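You operate a simulated robot arm through the tools that you are given. There is no shell and no other tool. Be economical: measure what you need, move in short steps, check, and stop when the job is done.

The job below is to be done with a simulated robot arm. You get a single attempt, and the scene is never put back.

## Task
Put three of the white rags from the top of the padded table on the top of the grey bench.

Only the result counts: the job must be done as asked and must still hold three seconds after the hand-in. Knocking over, shifting, dropping, spilling or breaking anything else fails it.

## Robot
A 7-joint arm with a three-finger gripper on a trunk, on a base that drives. Base frame: it is fixed to the floor where the robot stands at the start and does not move with it; the origin is under the middle of the robot, x ahead of it, y to its left, z up; the surface under the hand at the start is at about z = 0.86. Lengths are in m, angles in rad, forces in N, time in s.
With the tool pointing down near the work surface it reaches from about 0.14 to 0.88 m from the robot's upright axis, wherever it stands. Its first joint turns from -2.897 to 2.897 rad. Places, roughly: top of the grey bench [0.6, -1.9, 0.9]. Payload 2.94 kg.
Tool frame: the origin (TCP) lies between the finger pads and is the grasp point; the fingertips stand 0.03 m ahead of it; z points along the fingers, y is the line along which they close. The gripper opens to 0.132 m. The gripper's body begins 0.107 m behind the TCP.
Orientation is told as [roll, pitch, yaw] about the base's x, y, z axes, in that order, counted from this pose: with the fingers straight down and closing along the base's y, the tool's x points along the base's -x, its y along +y and its z along -z.

## Interface
- The arm moves only by the tool servo_tool. Its argument "rows" is a list of rows, each an object (a shift or turn left out is 0, a gripper value left out holds the last) with "translation": the shift along the tool's x, y, z in units of 25 mm (1.0 is 25 mm), a list of three; "rotation": the turn, a rotation vector about the tool's x, y, z in units of 5 degrees (1.0 is 5 degrees), a list of three. In form: [{"translation": [x, y, z], "rotation": [ax, ay, az]}, ...]. A call has 1 to 10 rows; each row shifts and turns the commanded pose from where the row before left it, along the tool's axes as they then stand. "gripper" is the finger opening in m, from 0 to 0.132, set as the call begins (left out, the last holds). A call with a number of a shift or a turn outside -1 to 1 is refused whole. Each row takes 0.2 s and may step no farther than 0.05 m and 0.15 rad from the row before; otherwise, or with a gripper value out of range, the whole call is refused. A pose out of reach is approached as far as the arm can. The call stops where the force on the tool passes 40 N (or 10 N more than at its start, if that is more) or the arm is blocked; 0.2 s more then pass. Each finger halts on what it meets, pressing with about 22 N; the grip force reading is that of the motor and also rises with nothing between the fingers. The clock runs only during rows and for 0.2 s after the last one: add rows that do not move to give the fingers time. The reply holds the time, the measured pose of the TCP, the force on the tool along the base axes, the opening and the grip force, in the units named above and with some noise, with the torque about the TCP (base axes, N m) and any sound that the robot's microphone picked up.
- Cameras (640 x 400 px; columns grow to the right, rows downward): "scene" is now at [0.0398, 0.2045, 1.7426]; the picture's right is [0.34, -0.94, 0.00], its down [-0.80, -0.29, -0.53] and it looks along [0.50, 0.18, -0.85] (base axes); focal length 288 px, centre (320, 200). "wrist" rides on the gripper at [0.072, 0.003, -0.144] in the tool frame; the picture's right is [-0.04, 1.00, 0.00], its down [-0.88, -0.04, -0.48] and it looks along [-0.48, -0.02, 0.88] (tool axes); focal length 256 px, centre (320, 200). There is no depth. A picture from a camera that has moved, and an enlarged one, comes with that camera's place and axes in the base frame and with its lens. The place of the scene camera against the robot may be out by one fixed shift of up to 0.018 m in any direction.
- get_image(camera): a new picture of that camera. No time passes.
- raise_lower(by): slides the trunk up (or, below 0, down) by that many m; the arm and the scene camera ride with it, the base frame stays. It gives what a move gives, with no picture.
- roll_base(legs): drives the robot by 1 to 6 legs, each [ahead, left, turn to the left] in m, m and rad, along the robot's own axes; the way and the turn of a leg run together, so that a leg with both is an arc; at most 1.5 m and 3.142 rad a leg. The arm and the cameras ride along, it lands a little off, and it stops where it bumps. It gives what a move gives.
- pan_tilt(pan, tilt): turns the head with the scene camera to pan (to the left, within 2.496 rad either way) and tilt (down, from -0.506 to 1.204), counted from straight ahead of the robot. It gives what a move gives.
- zoom(camera, box): a new picture of the part [left, top, right, bottom] of that camera's present view, enlarged. No time passes.
- finish_job(): hands the job in; it is judged then, once.

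Go step by step. Nothing tells you exact positions but the pictures and the camera data: compare them with the known pose of the tool, close in by small moves and look again before you grip or let go. The budget is 165 turns and 108 pictures, counting those below and the enlarged ones. Unless the task says otherwise, let go and move clear before handing in, and close with one line.

The tools are called after "Request:" as name(argument=value, ...) on one line, values as JSON. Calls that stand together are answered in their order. servo_tool: Moves the arm, as the interface text tells. Its arguments: {"type":"object","properties":{"rows":{"type":"array"},"gripper":{"type":"number"}},"required":["rows"]} The other tools are called the same way: raise_lower (by) slides the trunk up or down; roll_base (legs) drives the base; pan_tilt (pan, tilt) turns the head that bears the scene camera; get_image (camera) takes a picture; zoom (camera, box) takes an enlarged picture of a part of a camera's view; finish_job () hands the job in.

At the start:

```text
time_s: 0.0
ee_pos: [0.3586, 0.3448, 1.1532]
orientation: [0.0, 0.001, 0.0]
ft_force: [0.0, -0.3, 0.7]
wrist_torque: [0.03, 0.0, -0.01]
opening: 0.1321
grasp_force: 0.0
trunk travel left (down, up): [-0.25, 0.29]
robot x, y, heading: [0.0037, 0.0028, 0.0]
head pan, tilt: [0.346, 1.011]
```

scene: 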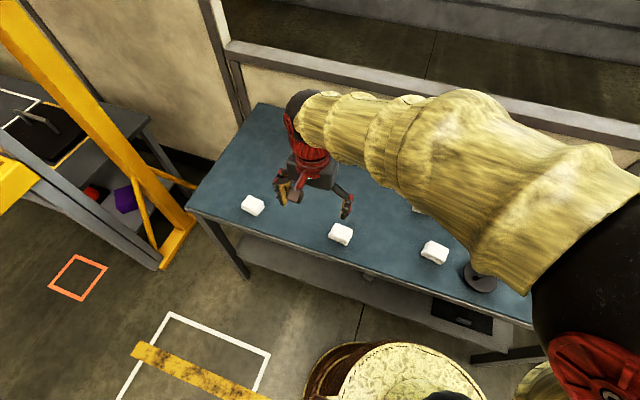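
wrist: 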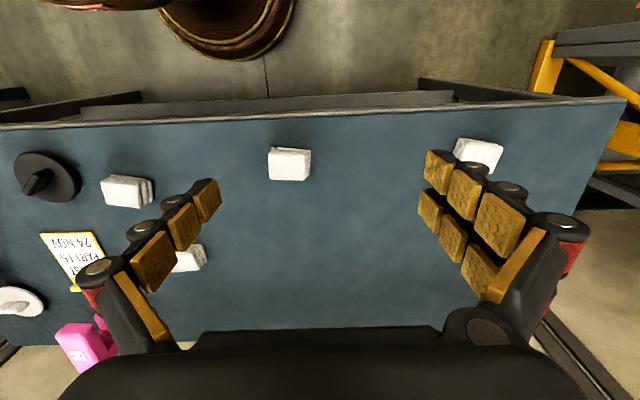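

I see a blue padded table with four white block-like rags under the hand. Next I look closer at them and toward the bench on the right.

Request:
zoom(camera="wrist", box=[0, 120, 320, 320])

Request:
pan_tilt(pan=-1.2, tilt=0.6)

Request:
get_image(camera="scene")

```text
2.00 times, centred on (160, 220) of wrist
camera zoom: at [0.286, 0.3482, 1.2974], right [0.04, 1.0, 0.0], down [0.88, -0.04, 0.48], along [0.48, -0.02, -0.88], focal length 512 px, centre (640, 160)
```

zoom: 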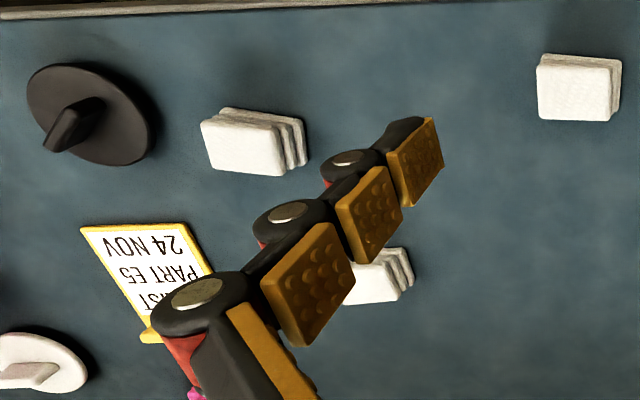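

```text
time_s: 1.6
ee_pos: [0.3587, 0.3441, 1.1541]
orientation: [0.0, -0.001, 0.001]
ft_force: [0.0, -0.3, 0.4]
wrist_torque: [0.01, 0.02, -0.01]
opening: 0.1318
grasp_force: 0.0
trunk travel left (down, up): [-0.25, 0.29]
robot x, y, heading: [-0.0007, -0.0011, -0.002]
head pan, tilt: [-1.201, 0.6]
```

```text
104 pictures are left
camera scene: at [0.0069, 0.0987, 1.7753], right [-0.93, -0.36, 0.0], down [-0.2, 0.53, -0.83], along [0.3, -0.77, -0.56], focal length 288 px, centre (320, 200)
```

scene: 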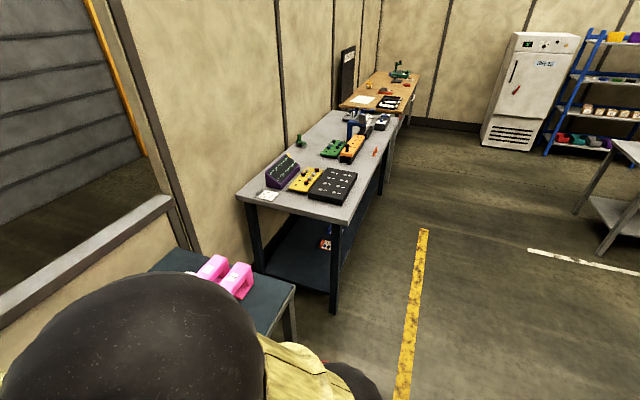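

The grey bench lies to the right with several devices on it; I zoom in to find free space.

Request:
zoom(camera="scene", box=[220, 90, 420, 230])

```text
2.86 times, centred on (320, 160) of scene
camera zoom: at [0.0069, 0.0987, 1.7753], right [-0.93, -0.36, 0.0], down [-0.2, 0.53, -0.83], along [0.3, -0.77, -0.56], focal length 822 px, centre (320, 314)
```

zoom: 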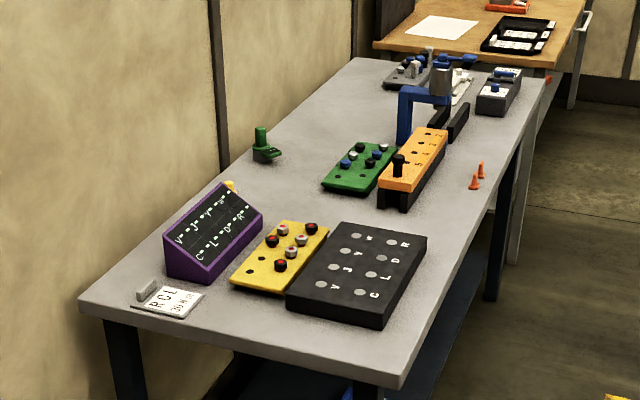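

The bench is x≈0.28–0.93, y≈-0.98 to -2.7, with a free strip at y≈-1.6 between the black box and the orange block. Rag A is at about (0.44, 0.29); I move above it and look.

Request:
servo_tool(rows=[{"translation": [-0.54, -0.37, 0.88]}, {"translation": [-0.54, -0.37, 0.88]}, {"translation": [-0.54, -0.37, 0.88]}, {"translation": [-0.54, -0.37, 0.88]}, {"translation": [-0.54, -0.37, 0.88]}, {"translation": [-0.54, -0.37, 0.88]}])

Request:
get_image(camera="wrist")

Request:
pan_tilt(pan=0.346, tilt=1.011)

Request:
get_image(camera="scene")

```text
time_s: 3.0
ee_pos: [0.4391, 0.2881, 1.0208]
orientation: [-0.001, -0.002, -0.001]
ft_force: [0.1, 0.0, 0.8]
wrist_torque: [-0.03, 0.0, 0.03]
opening: 0.132
grasp_force: 0.1
trunk travel left (down, up): [-0.25, 0.29]
robot x, y, heading: [-0.0009, 0.0005, -0.004]
head pan, tilt: [-1.201, 0.6]
```

```text
102 pictures are left
camera wrist: at [0.3665, 0.2916, 1.1647], right [0.04, 1.0, 0.0], down [0.88, -0.04, 0.48], along [0.48, -0.02, -0.88], focal length 256 px, centre (320, 200)
```

wrist: 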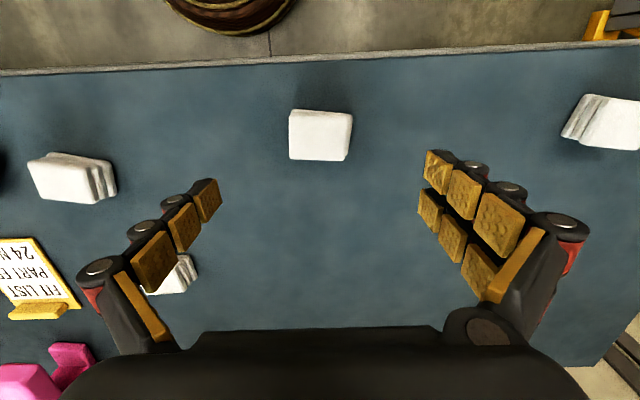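

```text
time_s: 4.7
ee_pos: [0.4373, 0.2881, 1.0213]
orientation: [0.0, 0.0, 0.001]
ft_force: [0.3, -0.1, -0.3]
wrist_torque: [-0.02, 0.02, 0.0]
opening: 0.1323
grasp_force: 0.1
trunk travel left (down, up): [-0.25, 0.29]
robot x, y, heading: [0.0029, 0.0004, 0.0]
head pan, tilt: [0.346, 1.011]
```

```text
101 pictures are left
camera scene: at [0.0399, 0.2045, 1.7426], right [0.34, -0.94, 0.0], down [-0.8, -0.29, -0.53], along [0.5, 0.18, -0.85], focal length 288 px, centre (320, 200)
```

scene: 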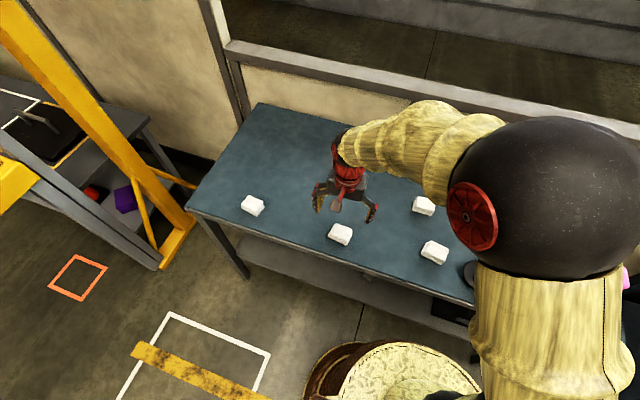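

Rag A is centred under the tool at (0.44, 0.29) with its top near 0.89. I descend in a straight line and check before gripping.

Request:
servo_tool(rows=[{"translation": [0, 0, 0.95]}, {"translation": [0, 0, 0.95]}, {"translation": [0, 0, 0.95]}, {"translation": [0, 0, 0.95]}, {"translation": [0, 0, 0.95]}])

Request:
get_image(camera="wrist")

Request:
zoom(camera="scene", box=[270, 160, 430, 260])

```text
time_s: 5.9
ee_pos: [0.4393, 0.2885, 0.9024]
orientation: [0.0, -0.001, -0.001]
ft_force: [0.8, 0.5, -0.1]
wrist_torque: [-0.03, -0.02, 0.02]
opening: 0.132
grasp_force: 0.0
trunk travel left (down, up): [-0.25, 0.29]
robot x, y, heading: [0.0037, -0.0036, -0.0]
head pan, tilt: [0.346, 1.011]
```

```text
100 pictures are left
camera wrist: at [0.3655, 0.2919, 1.0456], right [0.04, 1.0, 0.0], down [0.88, -0.04, 0.48], along [0.47, -0.02, -0.88], focal length 256 px, centre (320, 200)
```

wrist: 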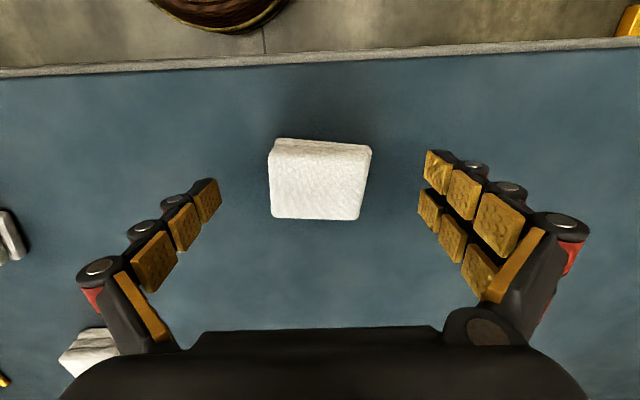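

```text
4.00 times, centred on (350, 210) of scene
camera zoom: at [0.0402, 0.2047, 1.7425], right [0.34, -0.94, 0.0], down [-0.8, -0.29, -0.53], along [0.5, 0.18, -0.85], focal length 1151 px, centre (200, 160)
```

zoom: 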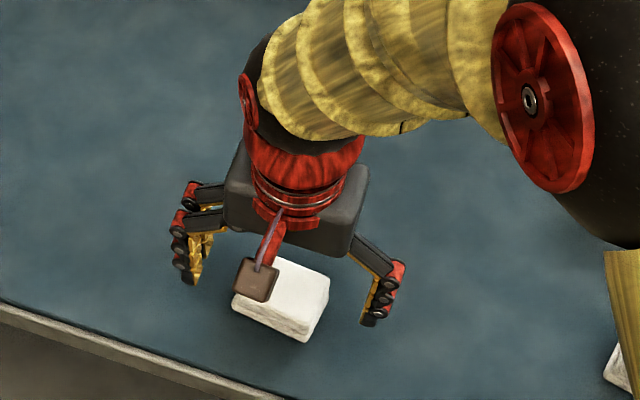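

The rag is centred between the fingers (x 0.440, y 0.289). I lower a few millimetres and close.

Request:
servo_tool(rows=[{"translation": [0, 0, 0.2]}, {"translation": [0, 0, 0]}])

Request:
servo_tool(gripper=0.04, rows=[{}, {}, {}, {}, {}, {}])

Request:
get_image(camera="wrist")

```text
time_s: 6.5
ee_pos: [0.4398, 0.2881, 0.8972]
orientation: [0.0, 0.001, 0.0]
ft_force: [0.3, 0.4, -0.4]
wrist_torque: [-0.01, 0.03, 0.02]
opening: 0.1317
grasp_force: 0.0
trunk travel left (down, up): [-0.25, 0.29]
robot x, y, heading: [-0.0026, 0.0012, 0.003]
head pan, tilt: [0.346, 1.011]
```

```text
time_s: 7.9
ee_pos: [0.4392, 0.2888, 0.8988]
orientation: [0.0, 0.001, 0.0]
ft_force: [-0.1, 0.6, 3.1]
wrist_torque: [0.04, 0.02, -0.07]
opening: 0.0717
grasp_force: 22.3
trunk travel left (down, up): [-0.25, 0.29]
robot x, y, heading: [0.0017, -0.003, 0.003]
head pan, tilt: [0.346, 1.011]
```

```text
98 pictures are left
camera wrist: at [0.3671, 0.2924, 1.0414], right [0.04, 1.0, 0.0], down [0.88, -0.04, 0.48], along [0.48, -0.02, -0.88], focal length 256 px, centre (320, 200)
```

wrist: 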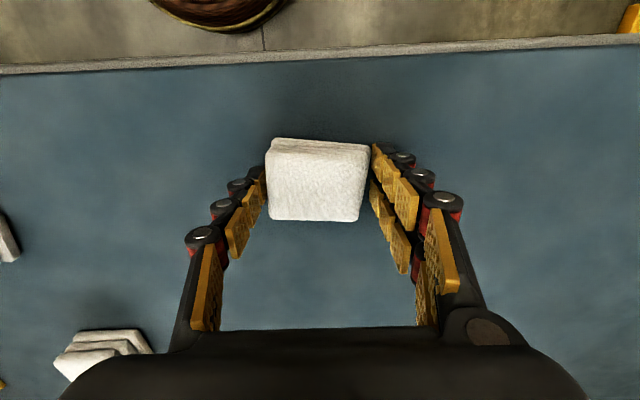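

Gripped at 0.072 m. Now I lift well clear.

Request:
servo_tool(rows=[{"translation": [0, 0, -0.4]}, {"translation": [0, 0, -0.8]}, {"translation": [0, 0, -1]}, {"translation": [0, 0, -1]}, {"translation": [0, 0, -1]}, {"translation": [0, 0, -1]}, {"translation": [0, 0, -1]}, {"translation": [0, 0, -1]}, {"translation": [0, 0, -1]}, {"translation": [0, 0, -1]}])

Request:
get_image(camera="wrist")

```text
time_s: 10.1
ee_pos: [0.439, 0.2889, 1.1301]
orientation: [0.0, 0.001, -0.001]
ft_force: [-0.6, -0.5, 0.2]
wrist_torque: [0.02, 0.0, 0.0]
opening: 0.0716
grasp_force: 22.6
trunk travel left (down, up): [-0.25, 0.29]
robot x, y, heading: [0.002, -0.002, -0.0]
head pan, tilt: [0.346, 1.011]
```

```text
97 pictures are left
camera wrist: at [0.366, 0.2933, 1.2732], right [0.04, 1.0, 0.0], down [0.88, -0.04, 0.48], along [0.47, -0.02, -0.88], focal length 256 px, centre (320, 200)
```

wrist: 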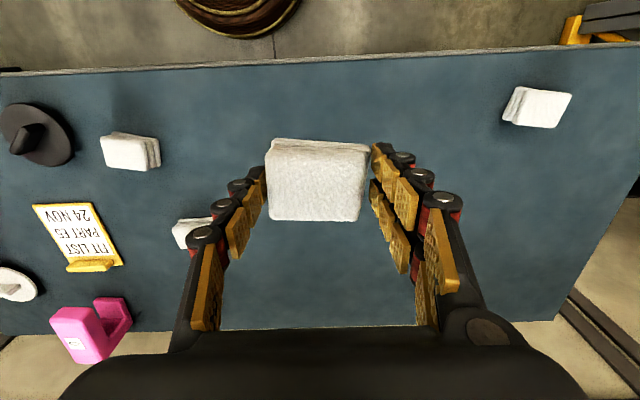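

The rag is held. I pull the arm in, back off a bit and drive to the right alongside the grey bench.

Request:
servo_tool(rows=[{"translation": [0.8, 0, -0.6]}, {"translation": [0.8, 0, -0.6]}, {"translation": [0.8, 0, -0.6]}, {"translation": [0.8, 0, -0.6]}, {"translation": [0.8, 0, -0.6]}])

Request:
roll_base(legs=[[-0.12, 0, 0], [0, -0.95, 0], [0, -0.9, 0]])

Request:
pan_tilt(pan=0.2, tilt=0.85)

Request:
get_image(camera="scene")

Request:
get_image(camera="wrist")

```text
time_s: 11.3
ee_pos: [0.3387, 0.2886, 1.2019]
orientation: [-0.002, 0.0, 0.001]
ft_force: [-1.1, -0.6, -0.4]
wrist_torque: [0.0, 0.0, -0.02]
opening: 0.0719
grasp_force: 21.9
trunk travel left (down, up): [-0.25, 0.29]
robot x, y, heading: [0.0036, 0.0019, 0.001]
head pan, tilt: [0.346, 1.011]
```

```text
time_s: 21.3
ee_pos: [0.2191, -1.5254, 1.2017]
orientation: [0.0, 0.001, 0.015]
ft_force: [-0.4, 0.6, -0.2]
wrist_torque: [0.02, 0.02, 0.0]
opening: 0.0695
grasp_force: 22.0
trunk travel left (down, up): [-0.25, 0.29]
robot x, y, heading: [-0.1178, -1.821, 0.013]
head pan, tilt: [0.346, 1.011]
```

```text
time_s: 22.0
ee_pos: [0.2199, -1.5246, 1.2012]
orientation: [0.0, -0.002, 0.015]
ft_force: [-0.3, -0.3, -0.7]
wrist_torque: [0.01, -0.04, 0.02]
opening: 0.0697
grasp_force: 22.0
trunk travel left (down, up): [-0.25, 0.29]
robot x, y, heading: [-0.1161, -1.8188, 0.016]
head pan, tilt: [0.201, 0.85]
```

```text
96 pictures are left
camera scene: at [-0.0666, -1.6208, 1.7544], right [0.21, -0.98, 0.0], down [-0.73, -0.16, -0.66], along [0.64, 0.14, -0.75], focal length 288 px, centre (320, 200)
```

scene: 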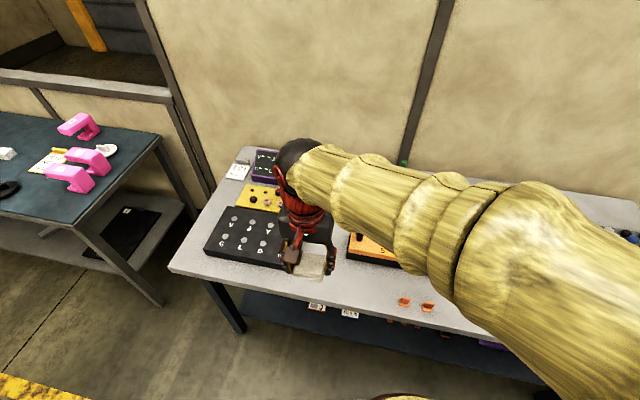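

```text
95 pictures are left
camera wrist: at [0.1473, -1.5224, 1.3449], right [0.03, 1.0, 0.0], down [0.88, -0.03, 0.48], along [0.48, -0.01, -0.88], focal length 256 px, centre (320, 200)
```

wrist: 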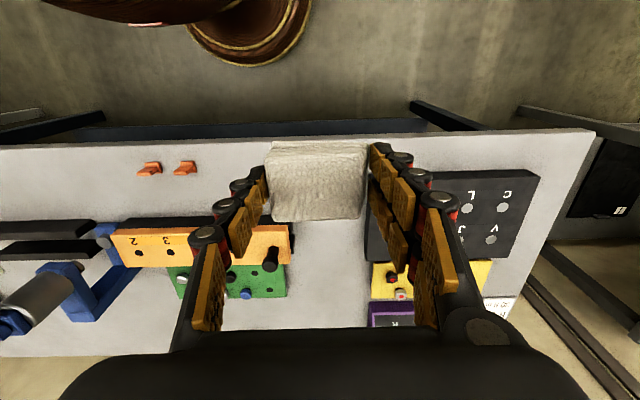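

The wrist view shows the bench edge at x≈0.27. There is a gap of about 0.2 m around (0.58, -1.51) between the green and yellow boards, and free space in front of the orange box. I take this rag out over the gap first.

Request:
servo_tool(rows=[{"translation": [-1, 0.05, 0]}, {"translation": [-1, 0.05, 0]}, {"translation": [-1, 0.05, 0]}, {"translation": [-1, 0.05, 0]}, {"translation": [-1, 0.05, 0]}, {"translation": [-1, 0.05, 0]}, {"translation": [-1, 0.05, 0]}, {"translation": [-1, 0.05, 0]}, {"translation": [-1, 0, 0]}, {"translation": [-1, 0, 0]}])

Request:
servo_tool(rows=[{"translation": [-0.9, 0.05, 0]}, {"translation": [-0.9, 0.05, 0]}, {"translation": [-0.9, 0.05, 0]}, {"translation": [-0.9, 0.05, 0]}, {"translation": [-0.8, 0.05, 0]}])

Request:
get_image(camera="wrist")

Request:
get_image(camera="scene")

```text
time_s: 24.2
ee_pos: [0.4719, -1.514, 1.2023]
orientation: [-0.002, 0.002, 0.015]
ft_force: [-0.1, 0.1, -1.1]
wrist_torque: [-0.02, 0.01, -0.04]
opening: 0.0694
grasp_force: 21.9
trunk travel left (down, up): [-0.25, 0.29]
robot x, y, heading: [-0.1158, -1.8169, 0.012]
head pan, tilt: [0.201, 0.85]
```

```text
time_s: 25.4
ee_pos: [0.5822, -1.5053, 1.1989]
orientation: [0.0, 0.002, 0.015]
ft_force: [-0.5, 0.6, -0.6]
wrist_torque: [0.0, 0.0, 0.03]
opening: 0.0692
grasp_force: 22.0
trunk travel left (down, up): [-0.25, 0.29]
robot x, y, heading: [-0.1172, -1.8182, 0.012]
head pan, tilt: [0.201, 0.85]
```

```text
94 pictures are left
camera wrist: at [0.5097, -1.5024, 1.343], right [0.03, 1.0, 0.0], down [0.88, -0.03, 0.47], along [0.47, -0.01, -0.88], focal length 256 px, centre (320, 200)
```

wrist: 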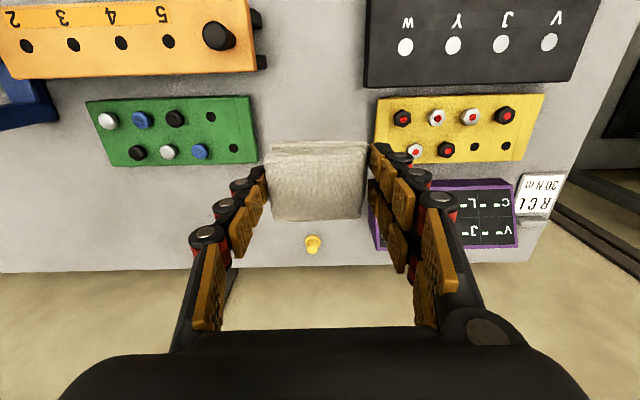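

```text
93 pictures are left
camera scene: at [-0.0657, -1.6206, 1.7543], right [0.21, -0.98, 0.0], down [-0.73, -0.16, -0.66], along [0.64, 0.14, -0.75], focal length 288 px, centre (320, 200)
```

scene: 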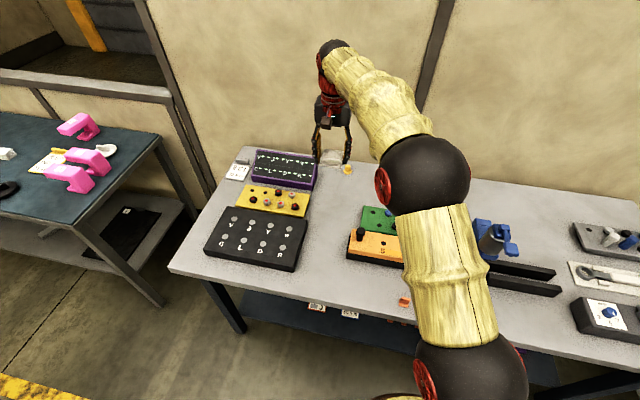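

The gap here runs y≈-1.606 to -1.408 and the hand is centred in it. I descend straight, then slowly to contact.

Request:
servo_tool(rows=[{"translation": [0, 0, 0.92]}, {"translation": [0, 0, 0.92]}, {"translation": [0, 0, 0.92]}, {"translation": [0, 0, 0.92]}, {"translation": [0, 0, 0.92]}, {"translation": [0, 0, 0.92]}, {"translation": [0, 0, 0.92]}, {"translation": [0, 0, 0.92]}, {"translation": [0, 0, 0.92]}, {"translation": [0, 0, 0.92]}])

Request:
get_image(camera="wrist")

```text
time_s: 27.6
ee_pos: [0.5805, -1.504, 0.9689]
orientation: [-0.001, 0.0, 0.015]
ft_force: [-0.4, -0.1, -0.1]
wrist_torque: [-0.01, 0.0, 0.01]
opening: 0.0693
grasp_force: 21.9
trunk travel left (down, up): [-0.25, 0.29]
robot x, y, heading: [-0.1156, -1.8185, 0.017]
head pan, tilt: [0.201, 0.85]
```

```text
92 pictures are left
camera wrist: at [0.5079, -1.5022, 1.1126], right [0.03, 1.0, 0.0], down [0.88, -0.03, 0.48], along [0.48, -0.01, -0.88], focal length 256 px, centre (320, 200)
```

wrist: 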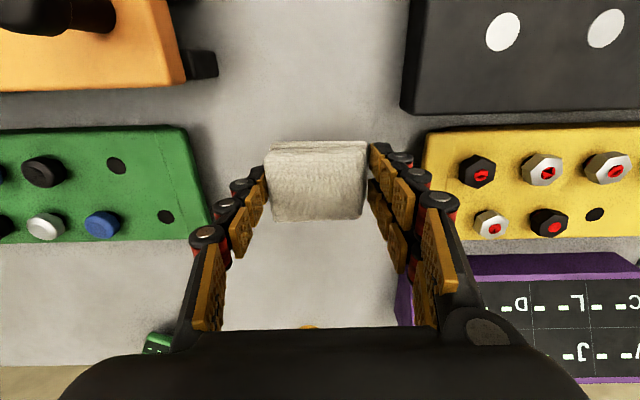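

Request:
servo_tool(rows=[{"translation": [0, 0, 0.2]}, {"translation": [0, 0, 0.2]}, {"translation": [0, 0, 0.2]}, {"translation": [0, 0, 0.2]}, {"translation": [0, 0, 0.15]}])

```text
time_s: 28.8
ee_pos: [0.5798, -1.5049, 0.9468]
orientation: [-0.001, 0.001, 0.013]
ft_force: [-0.2, 0.3, -0.5]
wrist_torque: [-0.02, 0.0, -0.01]
opening: 0.069
grasp_force: 21.9
trunk travel left (down, up): [-0.25, 0.29]
robot x, y, heading: [-0.1186, -1.8188, 0.013]
head pan, tilt: [0.201, 0.85]
```

No contact yet at TCP z 0.947; I keep creeping down.

Request:
servo_tool(rows=[{"translation": [0, 0, 0.1]}, {"translation": [0, 0, 0.1]}, {"translation": [0, 0, 0.1]}, {"translation": [0, 0, 0.05]}])

```text
time_s: 29.8
ee_pos: [0.5802, -1.5051, 0.9384]
orientation: [-0.001, 0.0, 0.012]
ft_force: [0.1, -0.9, -0.7]
wrist_torque: [-0.01, -0.02, -0.01]
opening: 0.069
grasp_force: 21.8
trunk travel left (down, up): [-0.25, 0.29]
robot x, y, heading: [-0.1155, -1.8186, 0.01]
head pan, tilt: [0.201, 0.85]
```

Request:
servo_tool(rows=[{"translation": [0, 0, 0.06]}, {"translation": [0, 0, 0.06]}, {"translation": [0, 0, 0.06]}])

Request:
get_image(camera="wrist")

```text
time_s: 30.6
ee_pos: [0.5799, -1.5036, 0.9338]
orientation: [0.0, 0.0, 0.015]
ft_force: [0.2, -0.3, -0.1]
wrist_torque: [-0.01, -0.02, -0.01]
opening: 0.0691
grasp_force: 21.7
trunk travel left (down, up): [-0.25, 0.29]
robot x, y, heading: [-0.1174, -1.8211, 0.016]
head pan, tilt: [0.201, 0.85]
```

```text
91 pictures are left
camera wrist: at [0.5069, -1.5016, 1.0779], right [0.03, 1.0, 0.0], down [0.88, -0.03, 0.48], along [0.47, -0.01, -0.88], focal length 256 px, centre (320, 200)
```

wrist: 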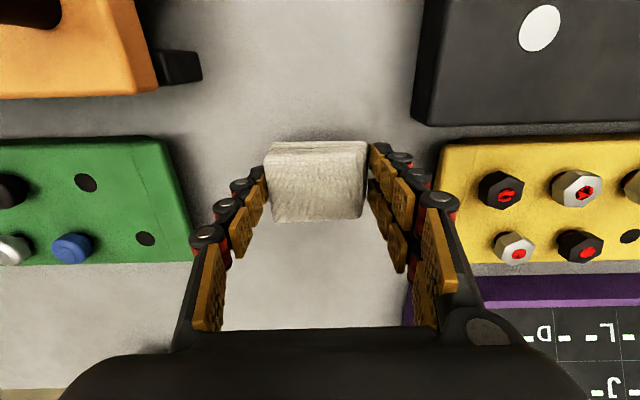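

Request:
servo_tool(rows=[{"translation": [0, 0, 0.06]}, {"translation": [0, 0, 0.06]}, {"translation": [0, 0, 0.06]}])

Request:
servo_tool(rows=[{"translation": [0, 0, 0.04]}, {"translation": [0, 0, 0.04]}])

```text
time_s: 31.4
ee_pos: [0.579, -1.5038, 0.93]
orientation: [0.0, 0.0, 0.014]
ft_force: [0.0, 0.0, -0.2]
wrist_torque: [-0.02, 0.01, -0.01]
opening: 0.0689
grasp_force: 21.7
trunk travel left (down, up): [-0.25, 0.29]
robot x, y, heading: [-0.1131, -1.8182, 0.014]
head pan, tilt: [0.201, 0.85]
```

```text
time_s: 32.0
ee_pos: [0.5781, -1.5061, 0.928]
orientation: [0.0, 0.002, 0.015]
ft_force: [-0.7, -0.3, -0.3]
wrist_torque: [-0.02, 0.01, -0.01]
opening: 0.069
grasp_force: 21.9
trunk travel left (down, up): [-0.25, 0.29]
robot x, y, heading: [-0.1177, -1.8192, 0.014]
head pan, tilt: [0.201, 0.85]
```

Request:
servo_tool(rows=[{"translation": [0, 0, 0.05]}, {"translation": [0, 0, 0.05]}, {"translation": [0, 0, 0.05]}])

Request:
servo_tool(rows=[{"translation": [0, 0, 0.05]}, {"translation": [0, 0, 0.05]}, {"translation": [0, 0, 0.05]}])

Request:
zoom(camera="scene", box=[240, 130, 400, 230])

```text
time_s: 32.8
ee_pos: [0.58, -1.5045, 0.9245]
orientation: [-0.002, -0.001, 0.015]
ft_force: [-0.1, 0.1, -1.1]
wrist_torque: [0.01, 0.02, 0.02]
opening: 0.0692
grasp_force: 22.0
trunk travel left (down, up): [-0.25, 0.29]
robot x, y, heading: [-0.1166, -1.8168, 0.017]
head pan, tilt: [0.201, 0.85]
```

```text
time_s: 33.6
ee_pos: [0.5795, -1.5045, 0.9199]
orientation: [0.001, -0.002, 0.014]
ft_force: [0.0, 0.9, -1.0]
wrist_torque: [0.01, 0.01, 0.0]
opening: 0.0692
grasp_force: 21.9
trunk travel left (down, up): [-0.25, 0.29]
robot x, y, heading: [-0.1106, -1.8208, 0.013]
head pan, tilt: [0.201, 0.85]
```

```text
4.00 times, centred on (320, 180) of scene
camera zoom: at [-0.0662, -1.6207, 1.7544], right [0.21, -0.98, 0.0], down [-0.73, -0.16, -0.66], along [0.64, 0.14, -0.75], focal length 1151 px, centre (320, 280)
```

zoom: 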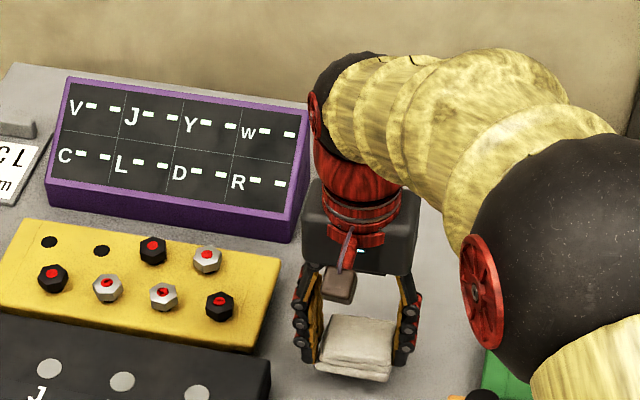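

Request:
servo_tool(rows=[{"translation": [0, 0, 0.05]}, {"translation": [0, 0, 0.05]}, {"translation": [0, 0, 0.05]}])

Request:
servo_tool(rows=[{"translation": [0, 0, 0.05]}, {"translation": [0, 0, 0.05]}, {"translation": [0, 0, 0.05]}])

```text
time_s: 34.4
ee_pos: [0.5797, -1.5041, 0.916]
orientation: [0.0, 0.0, 0.013]
ft_force: [0.2, 0.4, 0.4]
wrist_torque: [0.0, 0.02, -0.01]
opening: 0.0695
grasp_force: 21.6
trunk travel left (down, up): [-0.25, 0.29]
robot x, y, heading: [-0.1091, -1.8171, 0.016]
head pan, tilt: [0.201, 0.85]
```

```text
time_s: 35.2
ee_pos: [0.5784, -1.505, 0.9131]
orientation: [0.0, 0.0, 0.014]
ft_force: [0.3, -1.1, 0.3]
wrist_torque: [-0.04, 0.03, 0.0]
opening: 0.069
grasp_force: 22.3
trunk travel left (down, up): [-0.25, 0.29]
robot x, y, heading: [-0.117, -1.8202, 0.016]
head pan, tilt: [0.201, 0.85]
```

Request:
servo_tool(rows=[{"translation": [0, 0, 0.05]}, {"translation": [0, 0, 0.05]}, {"translation": [0, 0, 0.05]}])

Request:
servo_tool(rows=[{"translation": [0, 0, 0.05]}, {"translation": [0, 0, 0.05]}, {"translation": [0, 0, 0.05]}])

Request:
servo_tool(rows=[{"translation": [0, 0, 0.05]}, {"translation": [0, 0, 0.05]}])

```text
time_s: 36.0
ee_pos: [0.5798, -1.5054, 0.9112]
orientation: [-0.001, 0.001, 0.014]
ft_force: [0.2, -0.7, -0.8]
wrist_torque: [-0.03, 0.02, -0.06]
opening: 0.0691
grasp_force: 22.1
trunk travel left (down, up): [-0.25, 0.29]
robot x, y, heading: [-0.1158, -1.8186, 0.014]
head pan, tilt: [0.201, 0.85]
```

```text
time_s: 36.8
ee_pos: [0.579, -1.5051, 0.9073]
orientation: [0.002, 0.0, 0.015]
ft_force: [0.1, -0.9, 0.0]
wrist_torque: [-0.02, 0.02, 0.0]
opening: 0.0691
grasp_force: 22.2
trunk travel left (down, up): [-0.25, 0.29]
robot x, y, heading: [-0.1153, -1.8197, 0.015]
head pan, tilt: [0.201, 0.85]
```

```text
time_s: 37.4
ee_pos: [0.5796, -1.5049, 0.9032]
orientation: [0.001, -0.001, 0.014]
ft_force: [0.5, -0.1, -0.2]
wrist_torque: [0.03, 0.0, -0.01]
opening: 0.0689
grasp_force: 22.3
trunk travel left (down, up): [-0.25, 0.29]
robot x, y, heading: [-0.1164, -1.8199, 0.016]
head pan, tilt: [0.201, 0.85]
```

Request:
servo_tool(rows=[{"translation": [0, 0, 0.05]}, {"translation": [0, 0, 0.05]}])

Request:
servo_tool(rows=[{"translation": [0, 0, 0.05]}, {"translation": [0, 0, 0.05]}])

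Request:
get_image(camera="wrist")

```text
time_s: 38.0
ee_pos: [0.5812, -1.5045, 0.902]
orientation: [0.0, 0.001, 0.017]
ft_force: [0.9, -0.8, -0.7]
wrist_torque: [0.0, 0.0, 0.02]
opening: 0.0688
grasp_force: 21.6
trunk travel left (down, up): [-0.25, 0.29]
robot x, y, heading: [-0.1135, -1.8152, 0.009]
head pan, tilt: [0.201, 0.85]
```

```text
time_s: 38.6
ee_pos: [0.5811, -1.5033, 0.8991]
orientation: [-0.001, 0.001, 0.014]
ft_force: [1.2, 0.6, 0.0]
wrist_torque: [-0.02, 0.01, 0.01]
opening: 0.069
grasp_force: 21.5
trunk travel left (down, up): [-0.25, 0.29]
robot x, y, heading: [-0.1146, -1.8177, 0.019]
head pan, tilt: [0.201, 0.85]
```

```text
89 pictures are left
camera wrist: at [0.5081, -1.5015, 1.043], right [0.03, 1.0, 0.0], down [0.88, -0.03, 0.48], along [0.48, -0.01, -0.88], focal length 256 px, centre (320, 200)
```

wrist: 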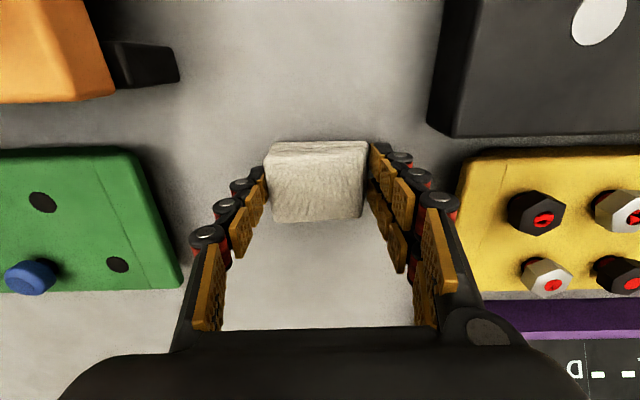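

Request:
servo_tool(rows=[{"translation": [0, 0, 0.06]}, {"translation": [0, 0, 0.06]}])

Request:
servo_tool(rows=[{"translation": [0, 0, 0.06]}, {"translation": [0, 0, 0.06]}])

Request:
servo_tool(rows=[{"translation": [0, 0, 0.06]}, {"translation": [0, 0, 0.06]}])

```text
time_s: 39.2
ee_pos: [0.5802, -1.5045, 0.8962]
orientation: [0.001, -0.002, 0.015]
ft_force: [-2.2, 0.0, 11.8]
wrist_torque: [0.03, 0.24, 0.03]
opening: 0.0689
grasp_force: 21.7
trunk travel left (down, up): [-0.25, 0.29]
robot x, y, heading: [-0.1164, -1.8149, 0.01]
head pan, tilt: [0.201, 0.85]
```

```text
time_s: 39.8
ee_pos: [0.581, -1.5043, 0.8963]
orientation: [0.002, -0.005, 0.014]
ft_force: [-0.1, 1.8, 22.2]
wrist_torque: [0.13, 0.07, -0.09]
opening: 0.0699
grasp_force: 22.2
trunk travel left (down, up): [-0.25, 0.29]
robot x, y, heading: [-0.114, -1.8222, 0.016]
head pan, tilt: [0.201, 0.85]
```

```text
time_s: 40.4
ee_pos: [0.5805, -1.506, 0.8913]
orientation: [0.0, -0.002, 0.013]
ft_force: [2.4, 0.2, 21.8]
wrist_torque: [0.09, -0.08, 0.0]
opening: 0.0696
grasp_force: 21.7
trunk travel left (down, up): [-0.25, 0.29]
robot x, y, heading: [-0.116, -1.8211, 0.011]
head pan, tilt: [0.201, 0.85]
```

Contact at TCP z≈0.897, so the rag sits on the bench. I open the fingers and rise.

Request:
servo_tool(gripper=0.11, rows=[{"translation": [0, 0, -0.1]}, {}, {}, {}])

Request:
servo_tool(rows=[{"translation": [0, 0, -0.5]}, {"translation": [0, 0, -1]}, {"translation": [0, 0, -1]}, {"translation": [0, 0, -1]}, {"translation": [0, 0, -1]}, {"translation": [0, 0, -1]}, {"translation": [0, 0, -1]}, {"translation": [0, 0, -1]}, {"translation": [0, 0, -1]}, {"translation": [0, 0, -1]}])

Request:
get_image(camera="wrist")

```text
time_s: 41.4
ee_pos: [0.5783, -1.5038, 0.8913]
orientation: [-0.001, 0.001, 0.014]
ft_force: [-1.4, 0.2, 0.1]
wrist_torque: [0.0, 0.0, 0.02]
opening: 0.11
grasp_force: 0.0
trunk travel left (down, up): [-0.25, 0.29]
robot x, y, heading: [-0.1164, -1.8182, 0.009]
head pan, tilt: [0.201, 0.85]
```

```text
time_s: 43.6
ee_pos: [0.5786, -1.5067, 1.13]
orientation: [-0.001, 0.002, 0.015]
ft_force: [0.1, -0.3, 0.2]
wrist_torque: [0.01, -0.02, -0.02]
opening: 0.1103
grasp_force: 0.1
trunk travel left (down, up): [-0.25, 0.29]
robot x, y, heading: [-0.1149, -1.8159, 0.015]
head pan, tilt: [0.201, 0.85]
```

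```text
88 pictures are left
camera wrist: at [0.5063, -1.5024, 1.2735], right [0.03, 1.0, 0.0], down [0.88, -0.03, 0.47], along [0.47, -0.01, -0.88], focal length 256 px, centre (320, 200)
```

wrist: 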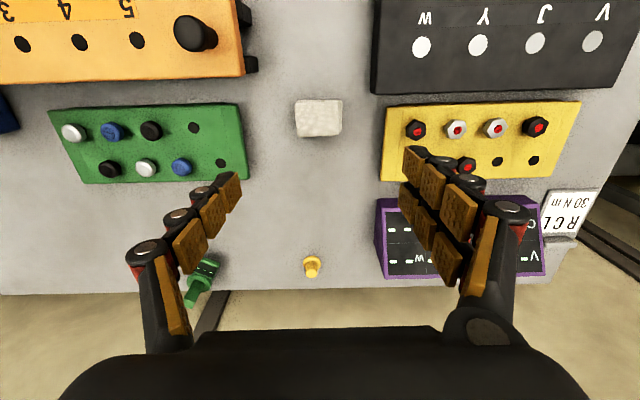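

Rag 1 stands clear on the bench. I retract and drive back toward rag B (≈0.477, 0.0).

Request:
servo_tool(rows=[{"translation": [0.5, 0, -1]}, {"translation": [1, 0, -1]}, {"translation": [1, 0, -0.8]}, {"translation": [1, 0, 0]}, {"translation": [1, 0, 0]}, {"translation": [1, 0, 0]}, {"translation": [1, 0, 0]}, {"translation": [1, 0, 0]}, {"translation": [1, 0, 0]}, {"translation": [1, 0, 0]}], gripper=0.132)

Request:
servo_tool(rows=[{"translation": [1, 0, 0]}, {"translation": [1, 0, 0]}, {"translation": [1, 0, 0]}, {"translation": [1, 0, 0]}, {"translation": [0.8, 0, 0]}])

Request:
roll_base(legs=[[0, 0, -0.014], [0, 1.0, 0], [0, 0.5, 0]])

Request:
get_image(camera="wrist")

```text
time_s: 45.8
ee_pos: [0.3419, -1.5094, 1.1988]
orientation: [0.001, 0.0, 0.014]
ft_force: [0.7, -0.3, 0.1]
wrist_torque: [0.0, -0.01, 0.03]
opening: 0.1323
grasp_force: 0.1
trunk travel left (down, up): [-0.25, 0.29]
robot x, y, heading: [-0.1176, -1.8188, 0.018]
head pan, tilt: [0.201, 0.85]
```

```text
time_s: 47.0
ee_pos: [0.2244, -1.5078, 1.2011]
orientation: [-0.001, -0.001, 0.015]
ft_force: [-0.2, 0.8, -0.4]
wrist_torque: [-0.02, 0.0, 0.0]
opening: 0.1319
grasp_force: 0.1
trunk travel left (down, up): [-0.25, 0.29]
robot x, y, heading: [-0.1162, -1.8206, 0.012]
head pan, tilt: [0.201, 0.85]
```

```text
time_s: 55.0
ee_pos: [0.2359, -0.0255, 1.1987]
orientation: [0.0, 0.001, -0.01]
ft_force: [-0.6, -0.1, 0.8]
wrist_torque: [0.01, -0.02, -0.03]
opening: 0.1319
grasp_force: 0.1
trunk travel left (down, up): [-0.25, 0.29]
robot x, y, heading: [-0.1102, -0.3274, -0.013]
head pan, tilt: [0.201, 0.85]
```

```text
87 pictures are left
camera wrist: at [0.1623, -0.0218, 1.3433], right [0.05, 1.0, 0.0], down [0.88, -0.05, 0.48], along [0.47, -0.03, -0.88], focal length 256 px, centre (320, 200)
```

wrist: 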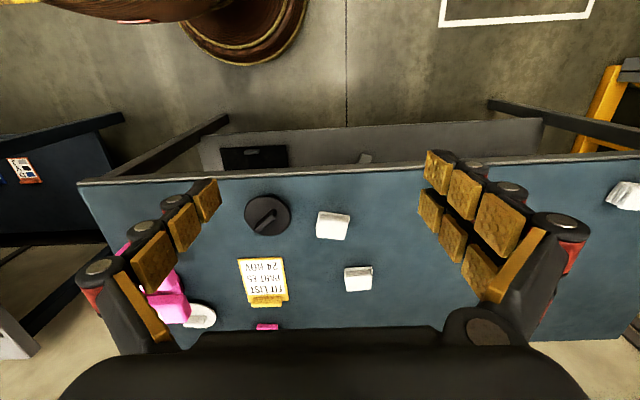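

Rag B is at about (0.466, -0.016). I move above it.

Request:
servo_tool(rows=[{"translation": [-0.92, 0.03, 0]}, {"translation": [-0.92, 0.03, 0]}, {"translation": [-0.92, 0.03, 0.7]}, {"translation": [-0.92, 0.03, 0.8]}, {"translation": [-0.92, 0.03, 0.9]}, {"translation": [-0.92, 0.04, 0.9]}, {"translation": [-0.92, 0.04, 0.9]}, {"translation": [-0.92, 0.04, 0.9]}, {"translation": [-0.92, 0.04, 0.9]}, {"translation": [-0.92, 0.04, 0.9]}])

Request:
get_image(camera="wrist")

```text
time_s: 57.2
ee_pos: [0.469, -0.0207, 1.0267]
orientation: [-0.001, 0.002, -0.011]
ft_force: [-0.3, -0.5, -0.2]
wrist_torque: [-0.01, 0.01, -0.01]
opening: 0.1316
grasp_force: 0.0
trunk travel left (down, up): [-0.25, 0.29]
robot x, y, heading: [-0.1174, -0.3312, -0.011]
head pan, tilt: [0.201, 0.85]
```

```text
86 pictures are left
camera wrist: at [0.3964, -0.0165, 1.1711], right [0.05, 1.0, 0.0], down [0.88, -0.05, 0.47], along [0.47, -0.03, -0.88], focal length 256 px, centre (320, 200)
```

wrist: 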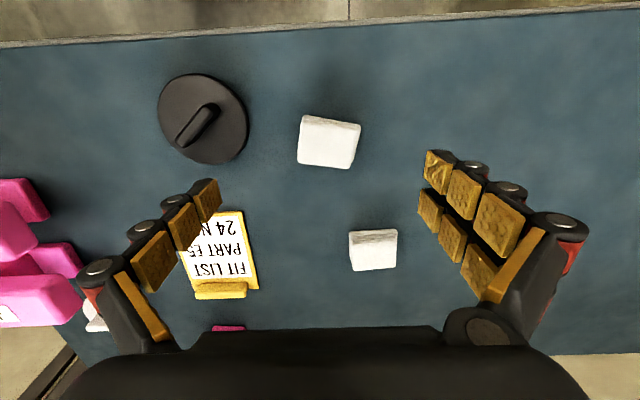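

Rag B is at (0.474, -0.013), turned by about -0.14 rad, with the black knob piece near on its right. I narrow the opening, turn the hand to match, and descend partway.

Request:
servo_tool(gripper=0.105, rows=[{"translation": [-0.2, 0.3, 0], "rotation": [0, 0, 0.75]}, {"rotation": [0, 0, 0.75]}, {"translation": [0, 0, 0.8]}, {"translation": [0, 0, 0.8]}, {"translation": [0, 0, 0.8]}])

Request:
get_image(camera="wrist")

```text
time_s: 58.4
ee_pos: [0.4694, -0.0136, 0.9655]
orientation: [-0.001, 0.0, -0.143]
ft_force: [-0.2, 0.3, -0.1]
wrist_torque: [-0.02, -0.02, 0.0]
opening: 0.1045
grasp_force: 0.0
trunk travel left (down, up): [-0.25, 0.29]
robot x, y, heading: [-0.1132, -0.3289, -0.009]
head pan, tilt: [0.201, 0.85]
```

```text
85 pictures are left
camera wrist: at [0.3985, 0.0003, 1.1104], right [0.18, 0.98, 0.0], down [0.86, -0.16, 0.48], along [0.47, -0.09, -0.88], focal length 256 px, centre (320, 200)
```

wrist: 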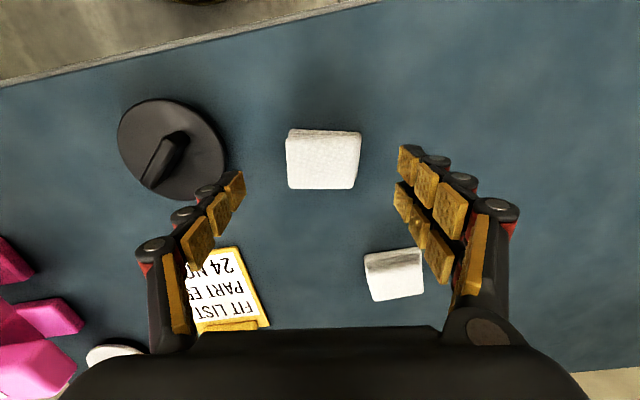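

Well aligned; the knob keeps about 2.5 cm from the finger. I correct 6 mm forward, descend, and close.

Request:
servo_tool(rows=[{"translation": [-0.25, 0.03, 0.5]}, {"translation": [0, 0, 0.75]}, {"translation": [0, 0, 0.75]}, {"translation": [0, 0, 0.7]}])

Request:
get_image(camera="wrist")

```text
time_s: 59.4
ee_pos: [0.4767, -0.013, 0.8992]
orientation: [0.001, -0.001, -0.141]
ft_force: [-0.1, -1.0, 0.5]
wrist_torque: [-0.01, -0.01, 0.0]
opening: 0.1048
grasp_force: 0.2
trunk travel left (down, up): [-0.25, 0.29]
robot x, y, heading: [-0.1071, -0.323, -0.008]
head pan, tilt: [0.201, 0.85]
```

```text
84 pictures are left
camera wrist: at [0.4049, 0.0008, 1.043], right [0.18, 0.98, 0.0], down [0.86, -0.16, 0.48], along [0.47, -0.09, -0.88], focal length 256 px, centre (320, 200)
```

wrist: 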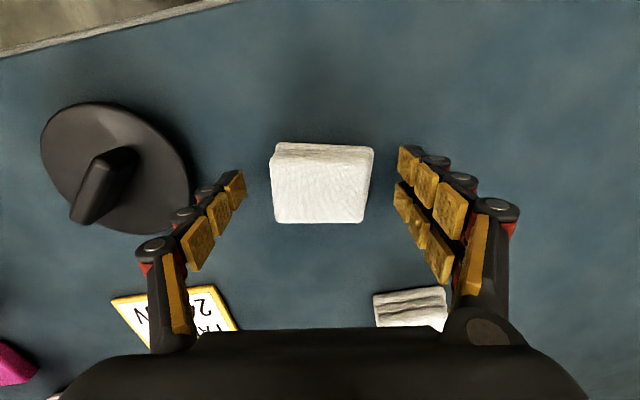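

Request:
servo_tool(gripper=0.04, rows=[{"translation": [0, 0, 0.06]}, {}, {}, {}, {}, {}])

Request:
servo_tool(rows=[{"translation": [0, 0, -0.4]}, {"translation": [0, 0, -0.8]}, {"translation": [0, 0, -1]}, {"translation": [0, 0, -1]}, {"translation": [0, 0, -1]}, {"translation": [0, 0, -1]}, {"translation": [0, 0, -1]}, {"translation": [0, 0, -1]}, {"translation": [0, 0, -1]}, {"translation": [0, 0, -1]}])

Request:
get_image(camera="wrist")

```text
time_s: 60.8
ee_pos: [0.477, -0.0123, 0.8982]
orientation: [0.001, 0.001, -0.143]
ft_force: [-0.1, 1.6, 3.2]
wrist_torque: [0.03, 0.0, -0.11]
opening: 0.0699
grasp_force: 22.1
trunk travel left (down, up): [-0.25, 0.29]
robot x, y, heading: [-0.1112, -0.3264, -0.014]
head pan, tilt: [0.201, 0.85]
```

```text
time_s: 63.0
ee_pos: [0.4755, -0.0133, 1.1272]
orientation: [0.0, 0.0, -0.141]
ft_force: [0.2, -0.2, -1.1]
wrist_torque: [0.0, 0.0, 0.03]
opening: 0.0697
grasp_force: 21.7
trunk travel left (down, up): [-0.25, 0.29]
robot x, y, heading: [-0.1105, -0.3274, -0.011]
head pan, tilt: [0.201, 0.85]
```

```text
83 pictures are left
camera wrist: at [0.4046, -0.0002, 1.2715], right [0.18, 0.98, 0.0], down [0.86, -0.16, 0.48], along [0.47, -0.09, -0.88], focal length 256 px, centre (320, 200)
```

wrist: 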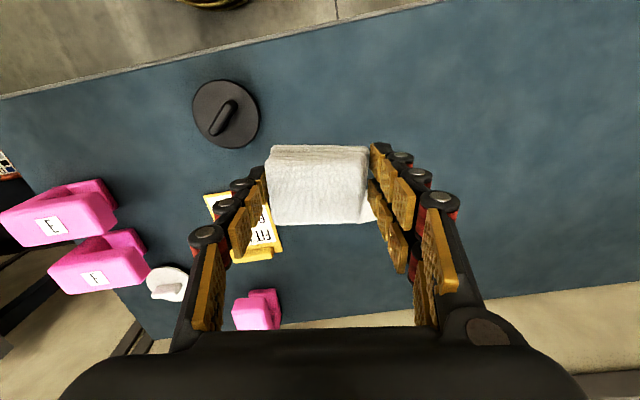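

Rag B is held. I straighten the hand, pull in, and drive to the bench.

Request:
servo_tool(rows=[{"translation": [0, 0, -1], "rotation": [0, 0, -0.75]}, {"translation": [0, 0, -1], "rotation": [0, 0, -0.75]}, {"translation": [1, 0, -1]}, {"translation": [1, 0, 0]}, {"translation": [1, 0, 0]}, {"translation": [1, 0, 0]}, {"translation": [1, 0, 0]}, {"translation": [1, 0, 0]}, {"translation": [1, 0, 0]}, {"translation": [1, 0, 0]}])

Request:
servo_tool(rows=[{"translation": [0.9, 0, 0]}, {"translation": [0.9, 0, 0]}])

Request:
roll_base(legs=[[0, 0, 0.011], [0, -0.85, 0], [0, -0.8, 0]])

Request:
get_image(camera="wrist")

Request:
get_image(camera="scene")

```text
time_s: 65.2
ee_pos: [0.2776, -0.0107, 1.2029]
orientation: [0.001, -0.002, -0.01]
ft_force: [0.6, 0.3, 0.1]
wrist_torque: [0.01, 0.01, 0.0]
opening: 0.0694
grasp_force: 22.2
trunk travel left (down, up): [-0.25, 0.29]
robot x, y, heading: [-0.114, -0.3284, -0.014]
head pan, tilt: [0.201, 0.85]
```

```text
time_s: 65.8
ee_pos: [0.2303, -0.0091, 1.2038]
orientation: [0.0, 0.0, -0.009]
ft_force: [-0.8, 0.0, -0.2]
wrist_torque: [-0.01, 0.0, 0.01]
opening: 0.0697
grasp_force: 21.9
trunk travel left (down, up): [-0.25, 0.29]
robot x, y, heading: [-0.1097, -0.3284, -0.014]
head pan, tilt: [0.201, 0.85]
```

```text
time_s: 74.5
ee_pos: [0.2415, -1.6484, 1.2048]
orientation: [0.0, -0.001, 0.015]
ft_force: [0.3, 0.1, 0.4]
wrist_torque: [0.03, 0.04, 0.02]
opening: 0.0691
grasp_force: 21.7
trunk travel left (down, up): [-0.25, 0.29]
robot x, y, heading: [-0.0948, -1.9786, 0.011]
head pan, tilt: [0.201, 0.85]
```

```text
82 pictures are left
camera wrist: at [0.1683, -1.6467, 1.3477], right [0.03, 1.0, 0.0], down [0.88, -0.03, 0.48], along [0.48, -0.01, -0.88], focal length 256 px, centre (320, 200)
```

wrist: 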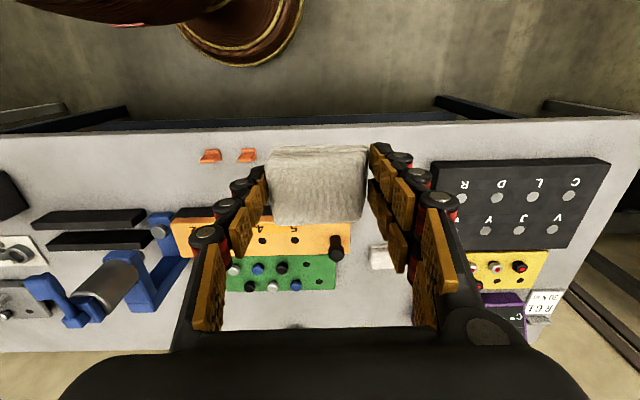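

```text
81 pictures are left
camera scene: at [-0.046, -1.7787, 1.7544], right [0.21, -0.98, 0.0], down [-0.73, -0.16, -0.66], along [0.64, 0.14, -0.75], focal length 288 px, centre (320, 200)
```

scene: 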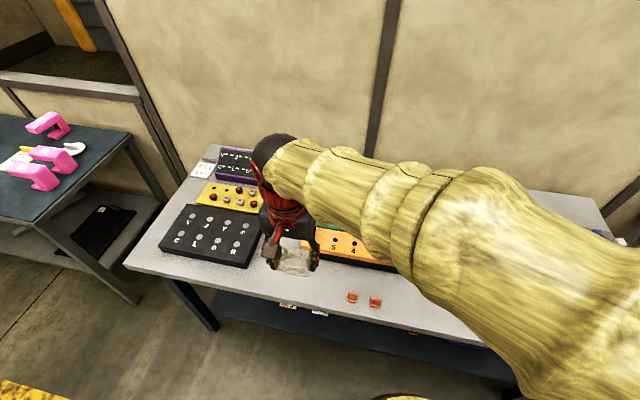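

The free area in front of the orange box is x 0.28–0.44, y -1.77 to -1.45. Rag B goes to (0.36, -1.68).

Request:
servo_tool(rows=[{"translation": [-0.96, -0.28, 0]}, {"translation": [-0.96, -0.28, 0]}, {"translation": [-0.96, -0.28, 0]}, {"translation": [-0.96, -0.28, 0]}, {"translation": [-0.96, -0.28, 0]}, {"translation": [0, 0, 1]}, {"translation": [0, 0, 1]}, {"translation": [0, 0, 1]}, {"translation": [0, 0, 1]}, {"translation": [0, 0, 1]}])

Request:
get_image(camera="wrist")

```text
time_s: 76.7
ee_pos: [0.3616, -1.6831, 1.0774]
orientation: [-0.001, -0.001, 0.015]
ft_force: [0.0, 0.1, -0.2]
wrist_torque: [-0.01, 0.01, 0.02]
opening: 0.0692
grasp_force: 22.5
trunk travel left (down, up): [-0.25, 0.29]
robot x, y, heading: [-0.0919, -1.9739, 0.013]
head pan, tilt: [0.201, 0.85]
```

```text
80 pictures are left
camera wrist: at [0.2887, -1.6806, 1.2203], right [0.03, 1.0, 0.0], down [0.88, -0.03, 0.48], along [0.47, -0.01, -0.88], focal length 256 px, centre (320, 200)
```

wrist: 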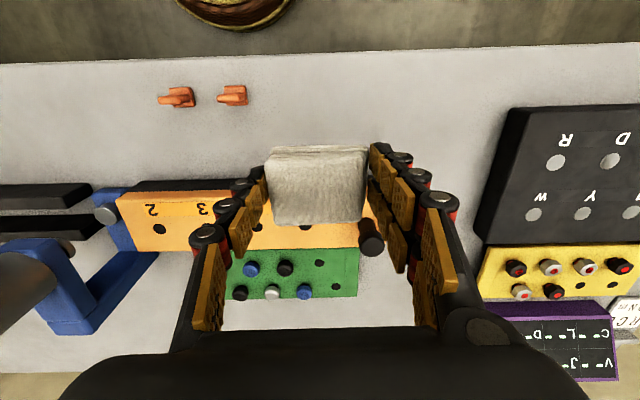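

Request:
servo_tool(rows=[{"translation": [0, 0, 0.97]}, {"translation": [0, 0, 0.97]}, {"translation": [0, 0, 0.97]}, {"translation": [0, 0, 0.97]}, {"translation": [0, 0, 0.97]}, {"translation": [0, 0, 0.97]}, {"translation": [0, 0, 0.97]}])

Request:
servo_tool(rows=[{"translation": [0, 0, 0.1]}, {"translation": [0, 0, 0.08]}, {"translation": [0, 0, 0.06]}])

Request:
get_image(camera="wrist")

```text
time_s: 78.3
ee_pos: [0.3627, -1.681, 0.9095]
orientation: [0.002, -0.001, 0.014]
ft_force: [0.4, -0.1, -0.6]
wrist_torque: [-0.01, -0.01, -0.02]
opening: 0.0692
grasp_force: 22.4
trunk travel left (down, up): [-0.25, 0.29]
robot x, y, heading: [-0.0933, -1.9792, 0.009]
head pan, tilt: [0.201, 0.85]
```

```text
time_s: 79.1
ee_pos: [0.3608, -1.6811, 0.9026]
orientation: [0.001, 0.0, 0.015]
ft_force: [-0.2, -0.5, -1.2]
wrist_torque: [0.01, -0.01, 0.0]
opening: 0.0691
grasp_force: 21.8
trunk travel left (down, up): [-0.25, 0.29]
robot x, y, heading: [-0.0944, -1.9734, 0.02]
head pan, tilt: [0.201, 0.85]
```

```text
79 pictures are left
camera wrist: at [0.2884, -1.6796, 1.0469], right [0.03, 1.0, 0.0], down [0.88, -0.03, 0.48], along [0.48, -0.01, -0.88], focal length 256 px, centre (320, 200)
```

wrist: 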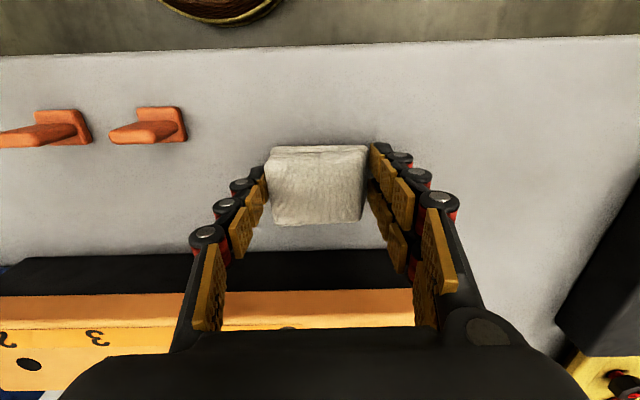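

Clear all round; a few more millimetres to contact.

Request:
servo_tool(rows=[{"translation": [0, 0, 0.06]}, {"translation": [0, 0, 0.06]}, {"translation": [0, 0, 0.06]}])

Request:
servo_tool(rows=[{"translation": [0, 0, 0.06]}, {"translation": [0, 0, 0.04]}])

```text
time_s: 79.9
ee_pos: [0.3613, -1.6822, 0.8996]
orientation: [0.0, -0.002, 0.014]
ft_force: [-0.4, 0.5, 0.1]
wrist_torque: [0.09, -0.01, 0.01]
opening: 0.0693
grasp_force: 22.1
trunk travel left (down, up): [-0.25, 0.29]
robot x, y, heading: [-0.0942, -1.9741, 0.015]
head pan, tilt: [0.201, 0.85]
```

```text
time_s: 80.5
ee_pos: [0.3606, -1.684, 0.8989]
orientation: [0.002, -0.002, 0.013]
ft_force: [-8.2, -4.1, 21.1]
wrist_torque: [-0.2, 0.17, -0.08]
opening: 0.0691
grasp_force: 22.5
trunk travel left (down, up): [-0.25, 0.29]
robot x, y, heading: [-0.0965, -1.9762, 0.013]
head pan, tilt: [0.201, 0.85]
```

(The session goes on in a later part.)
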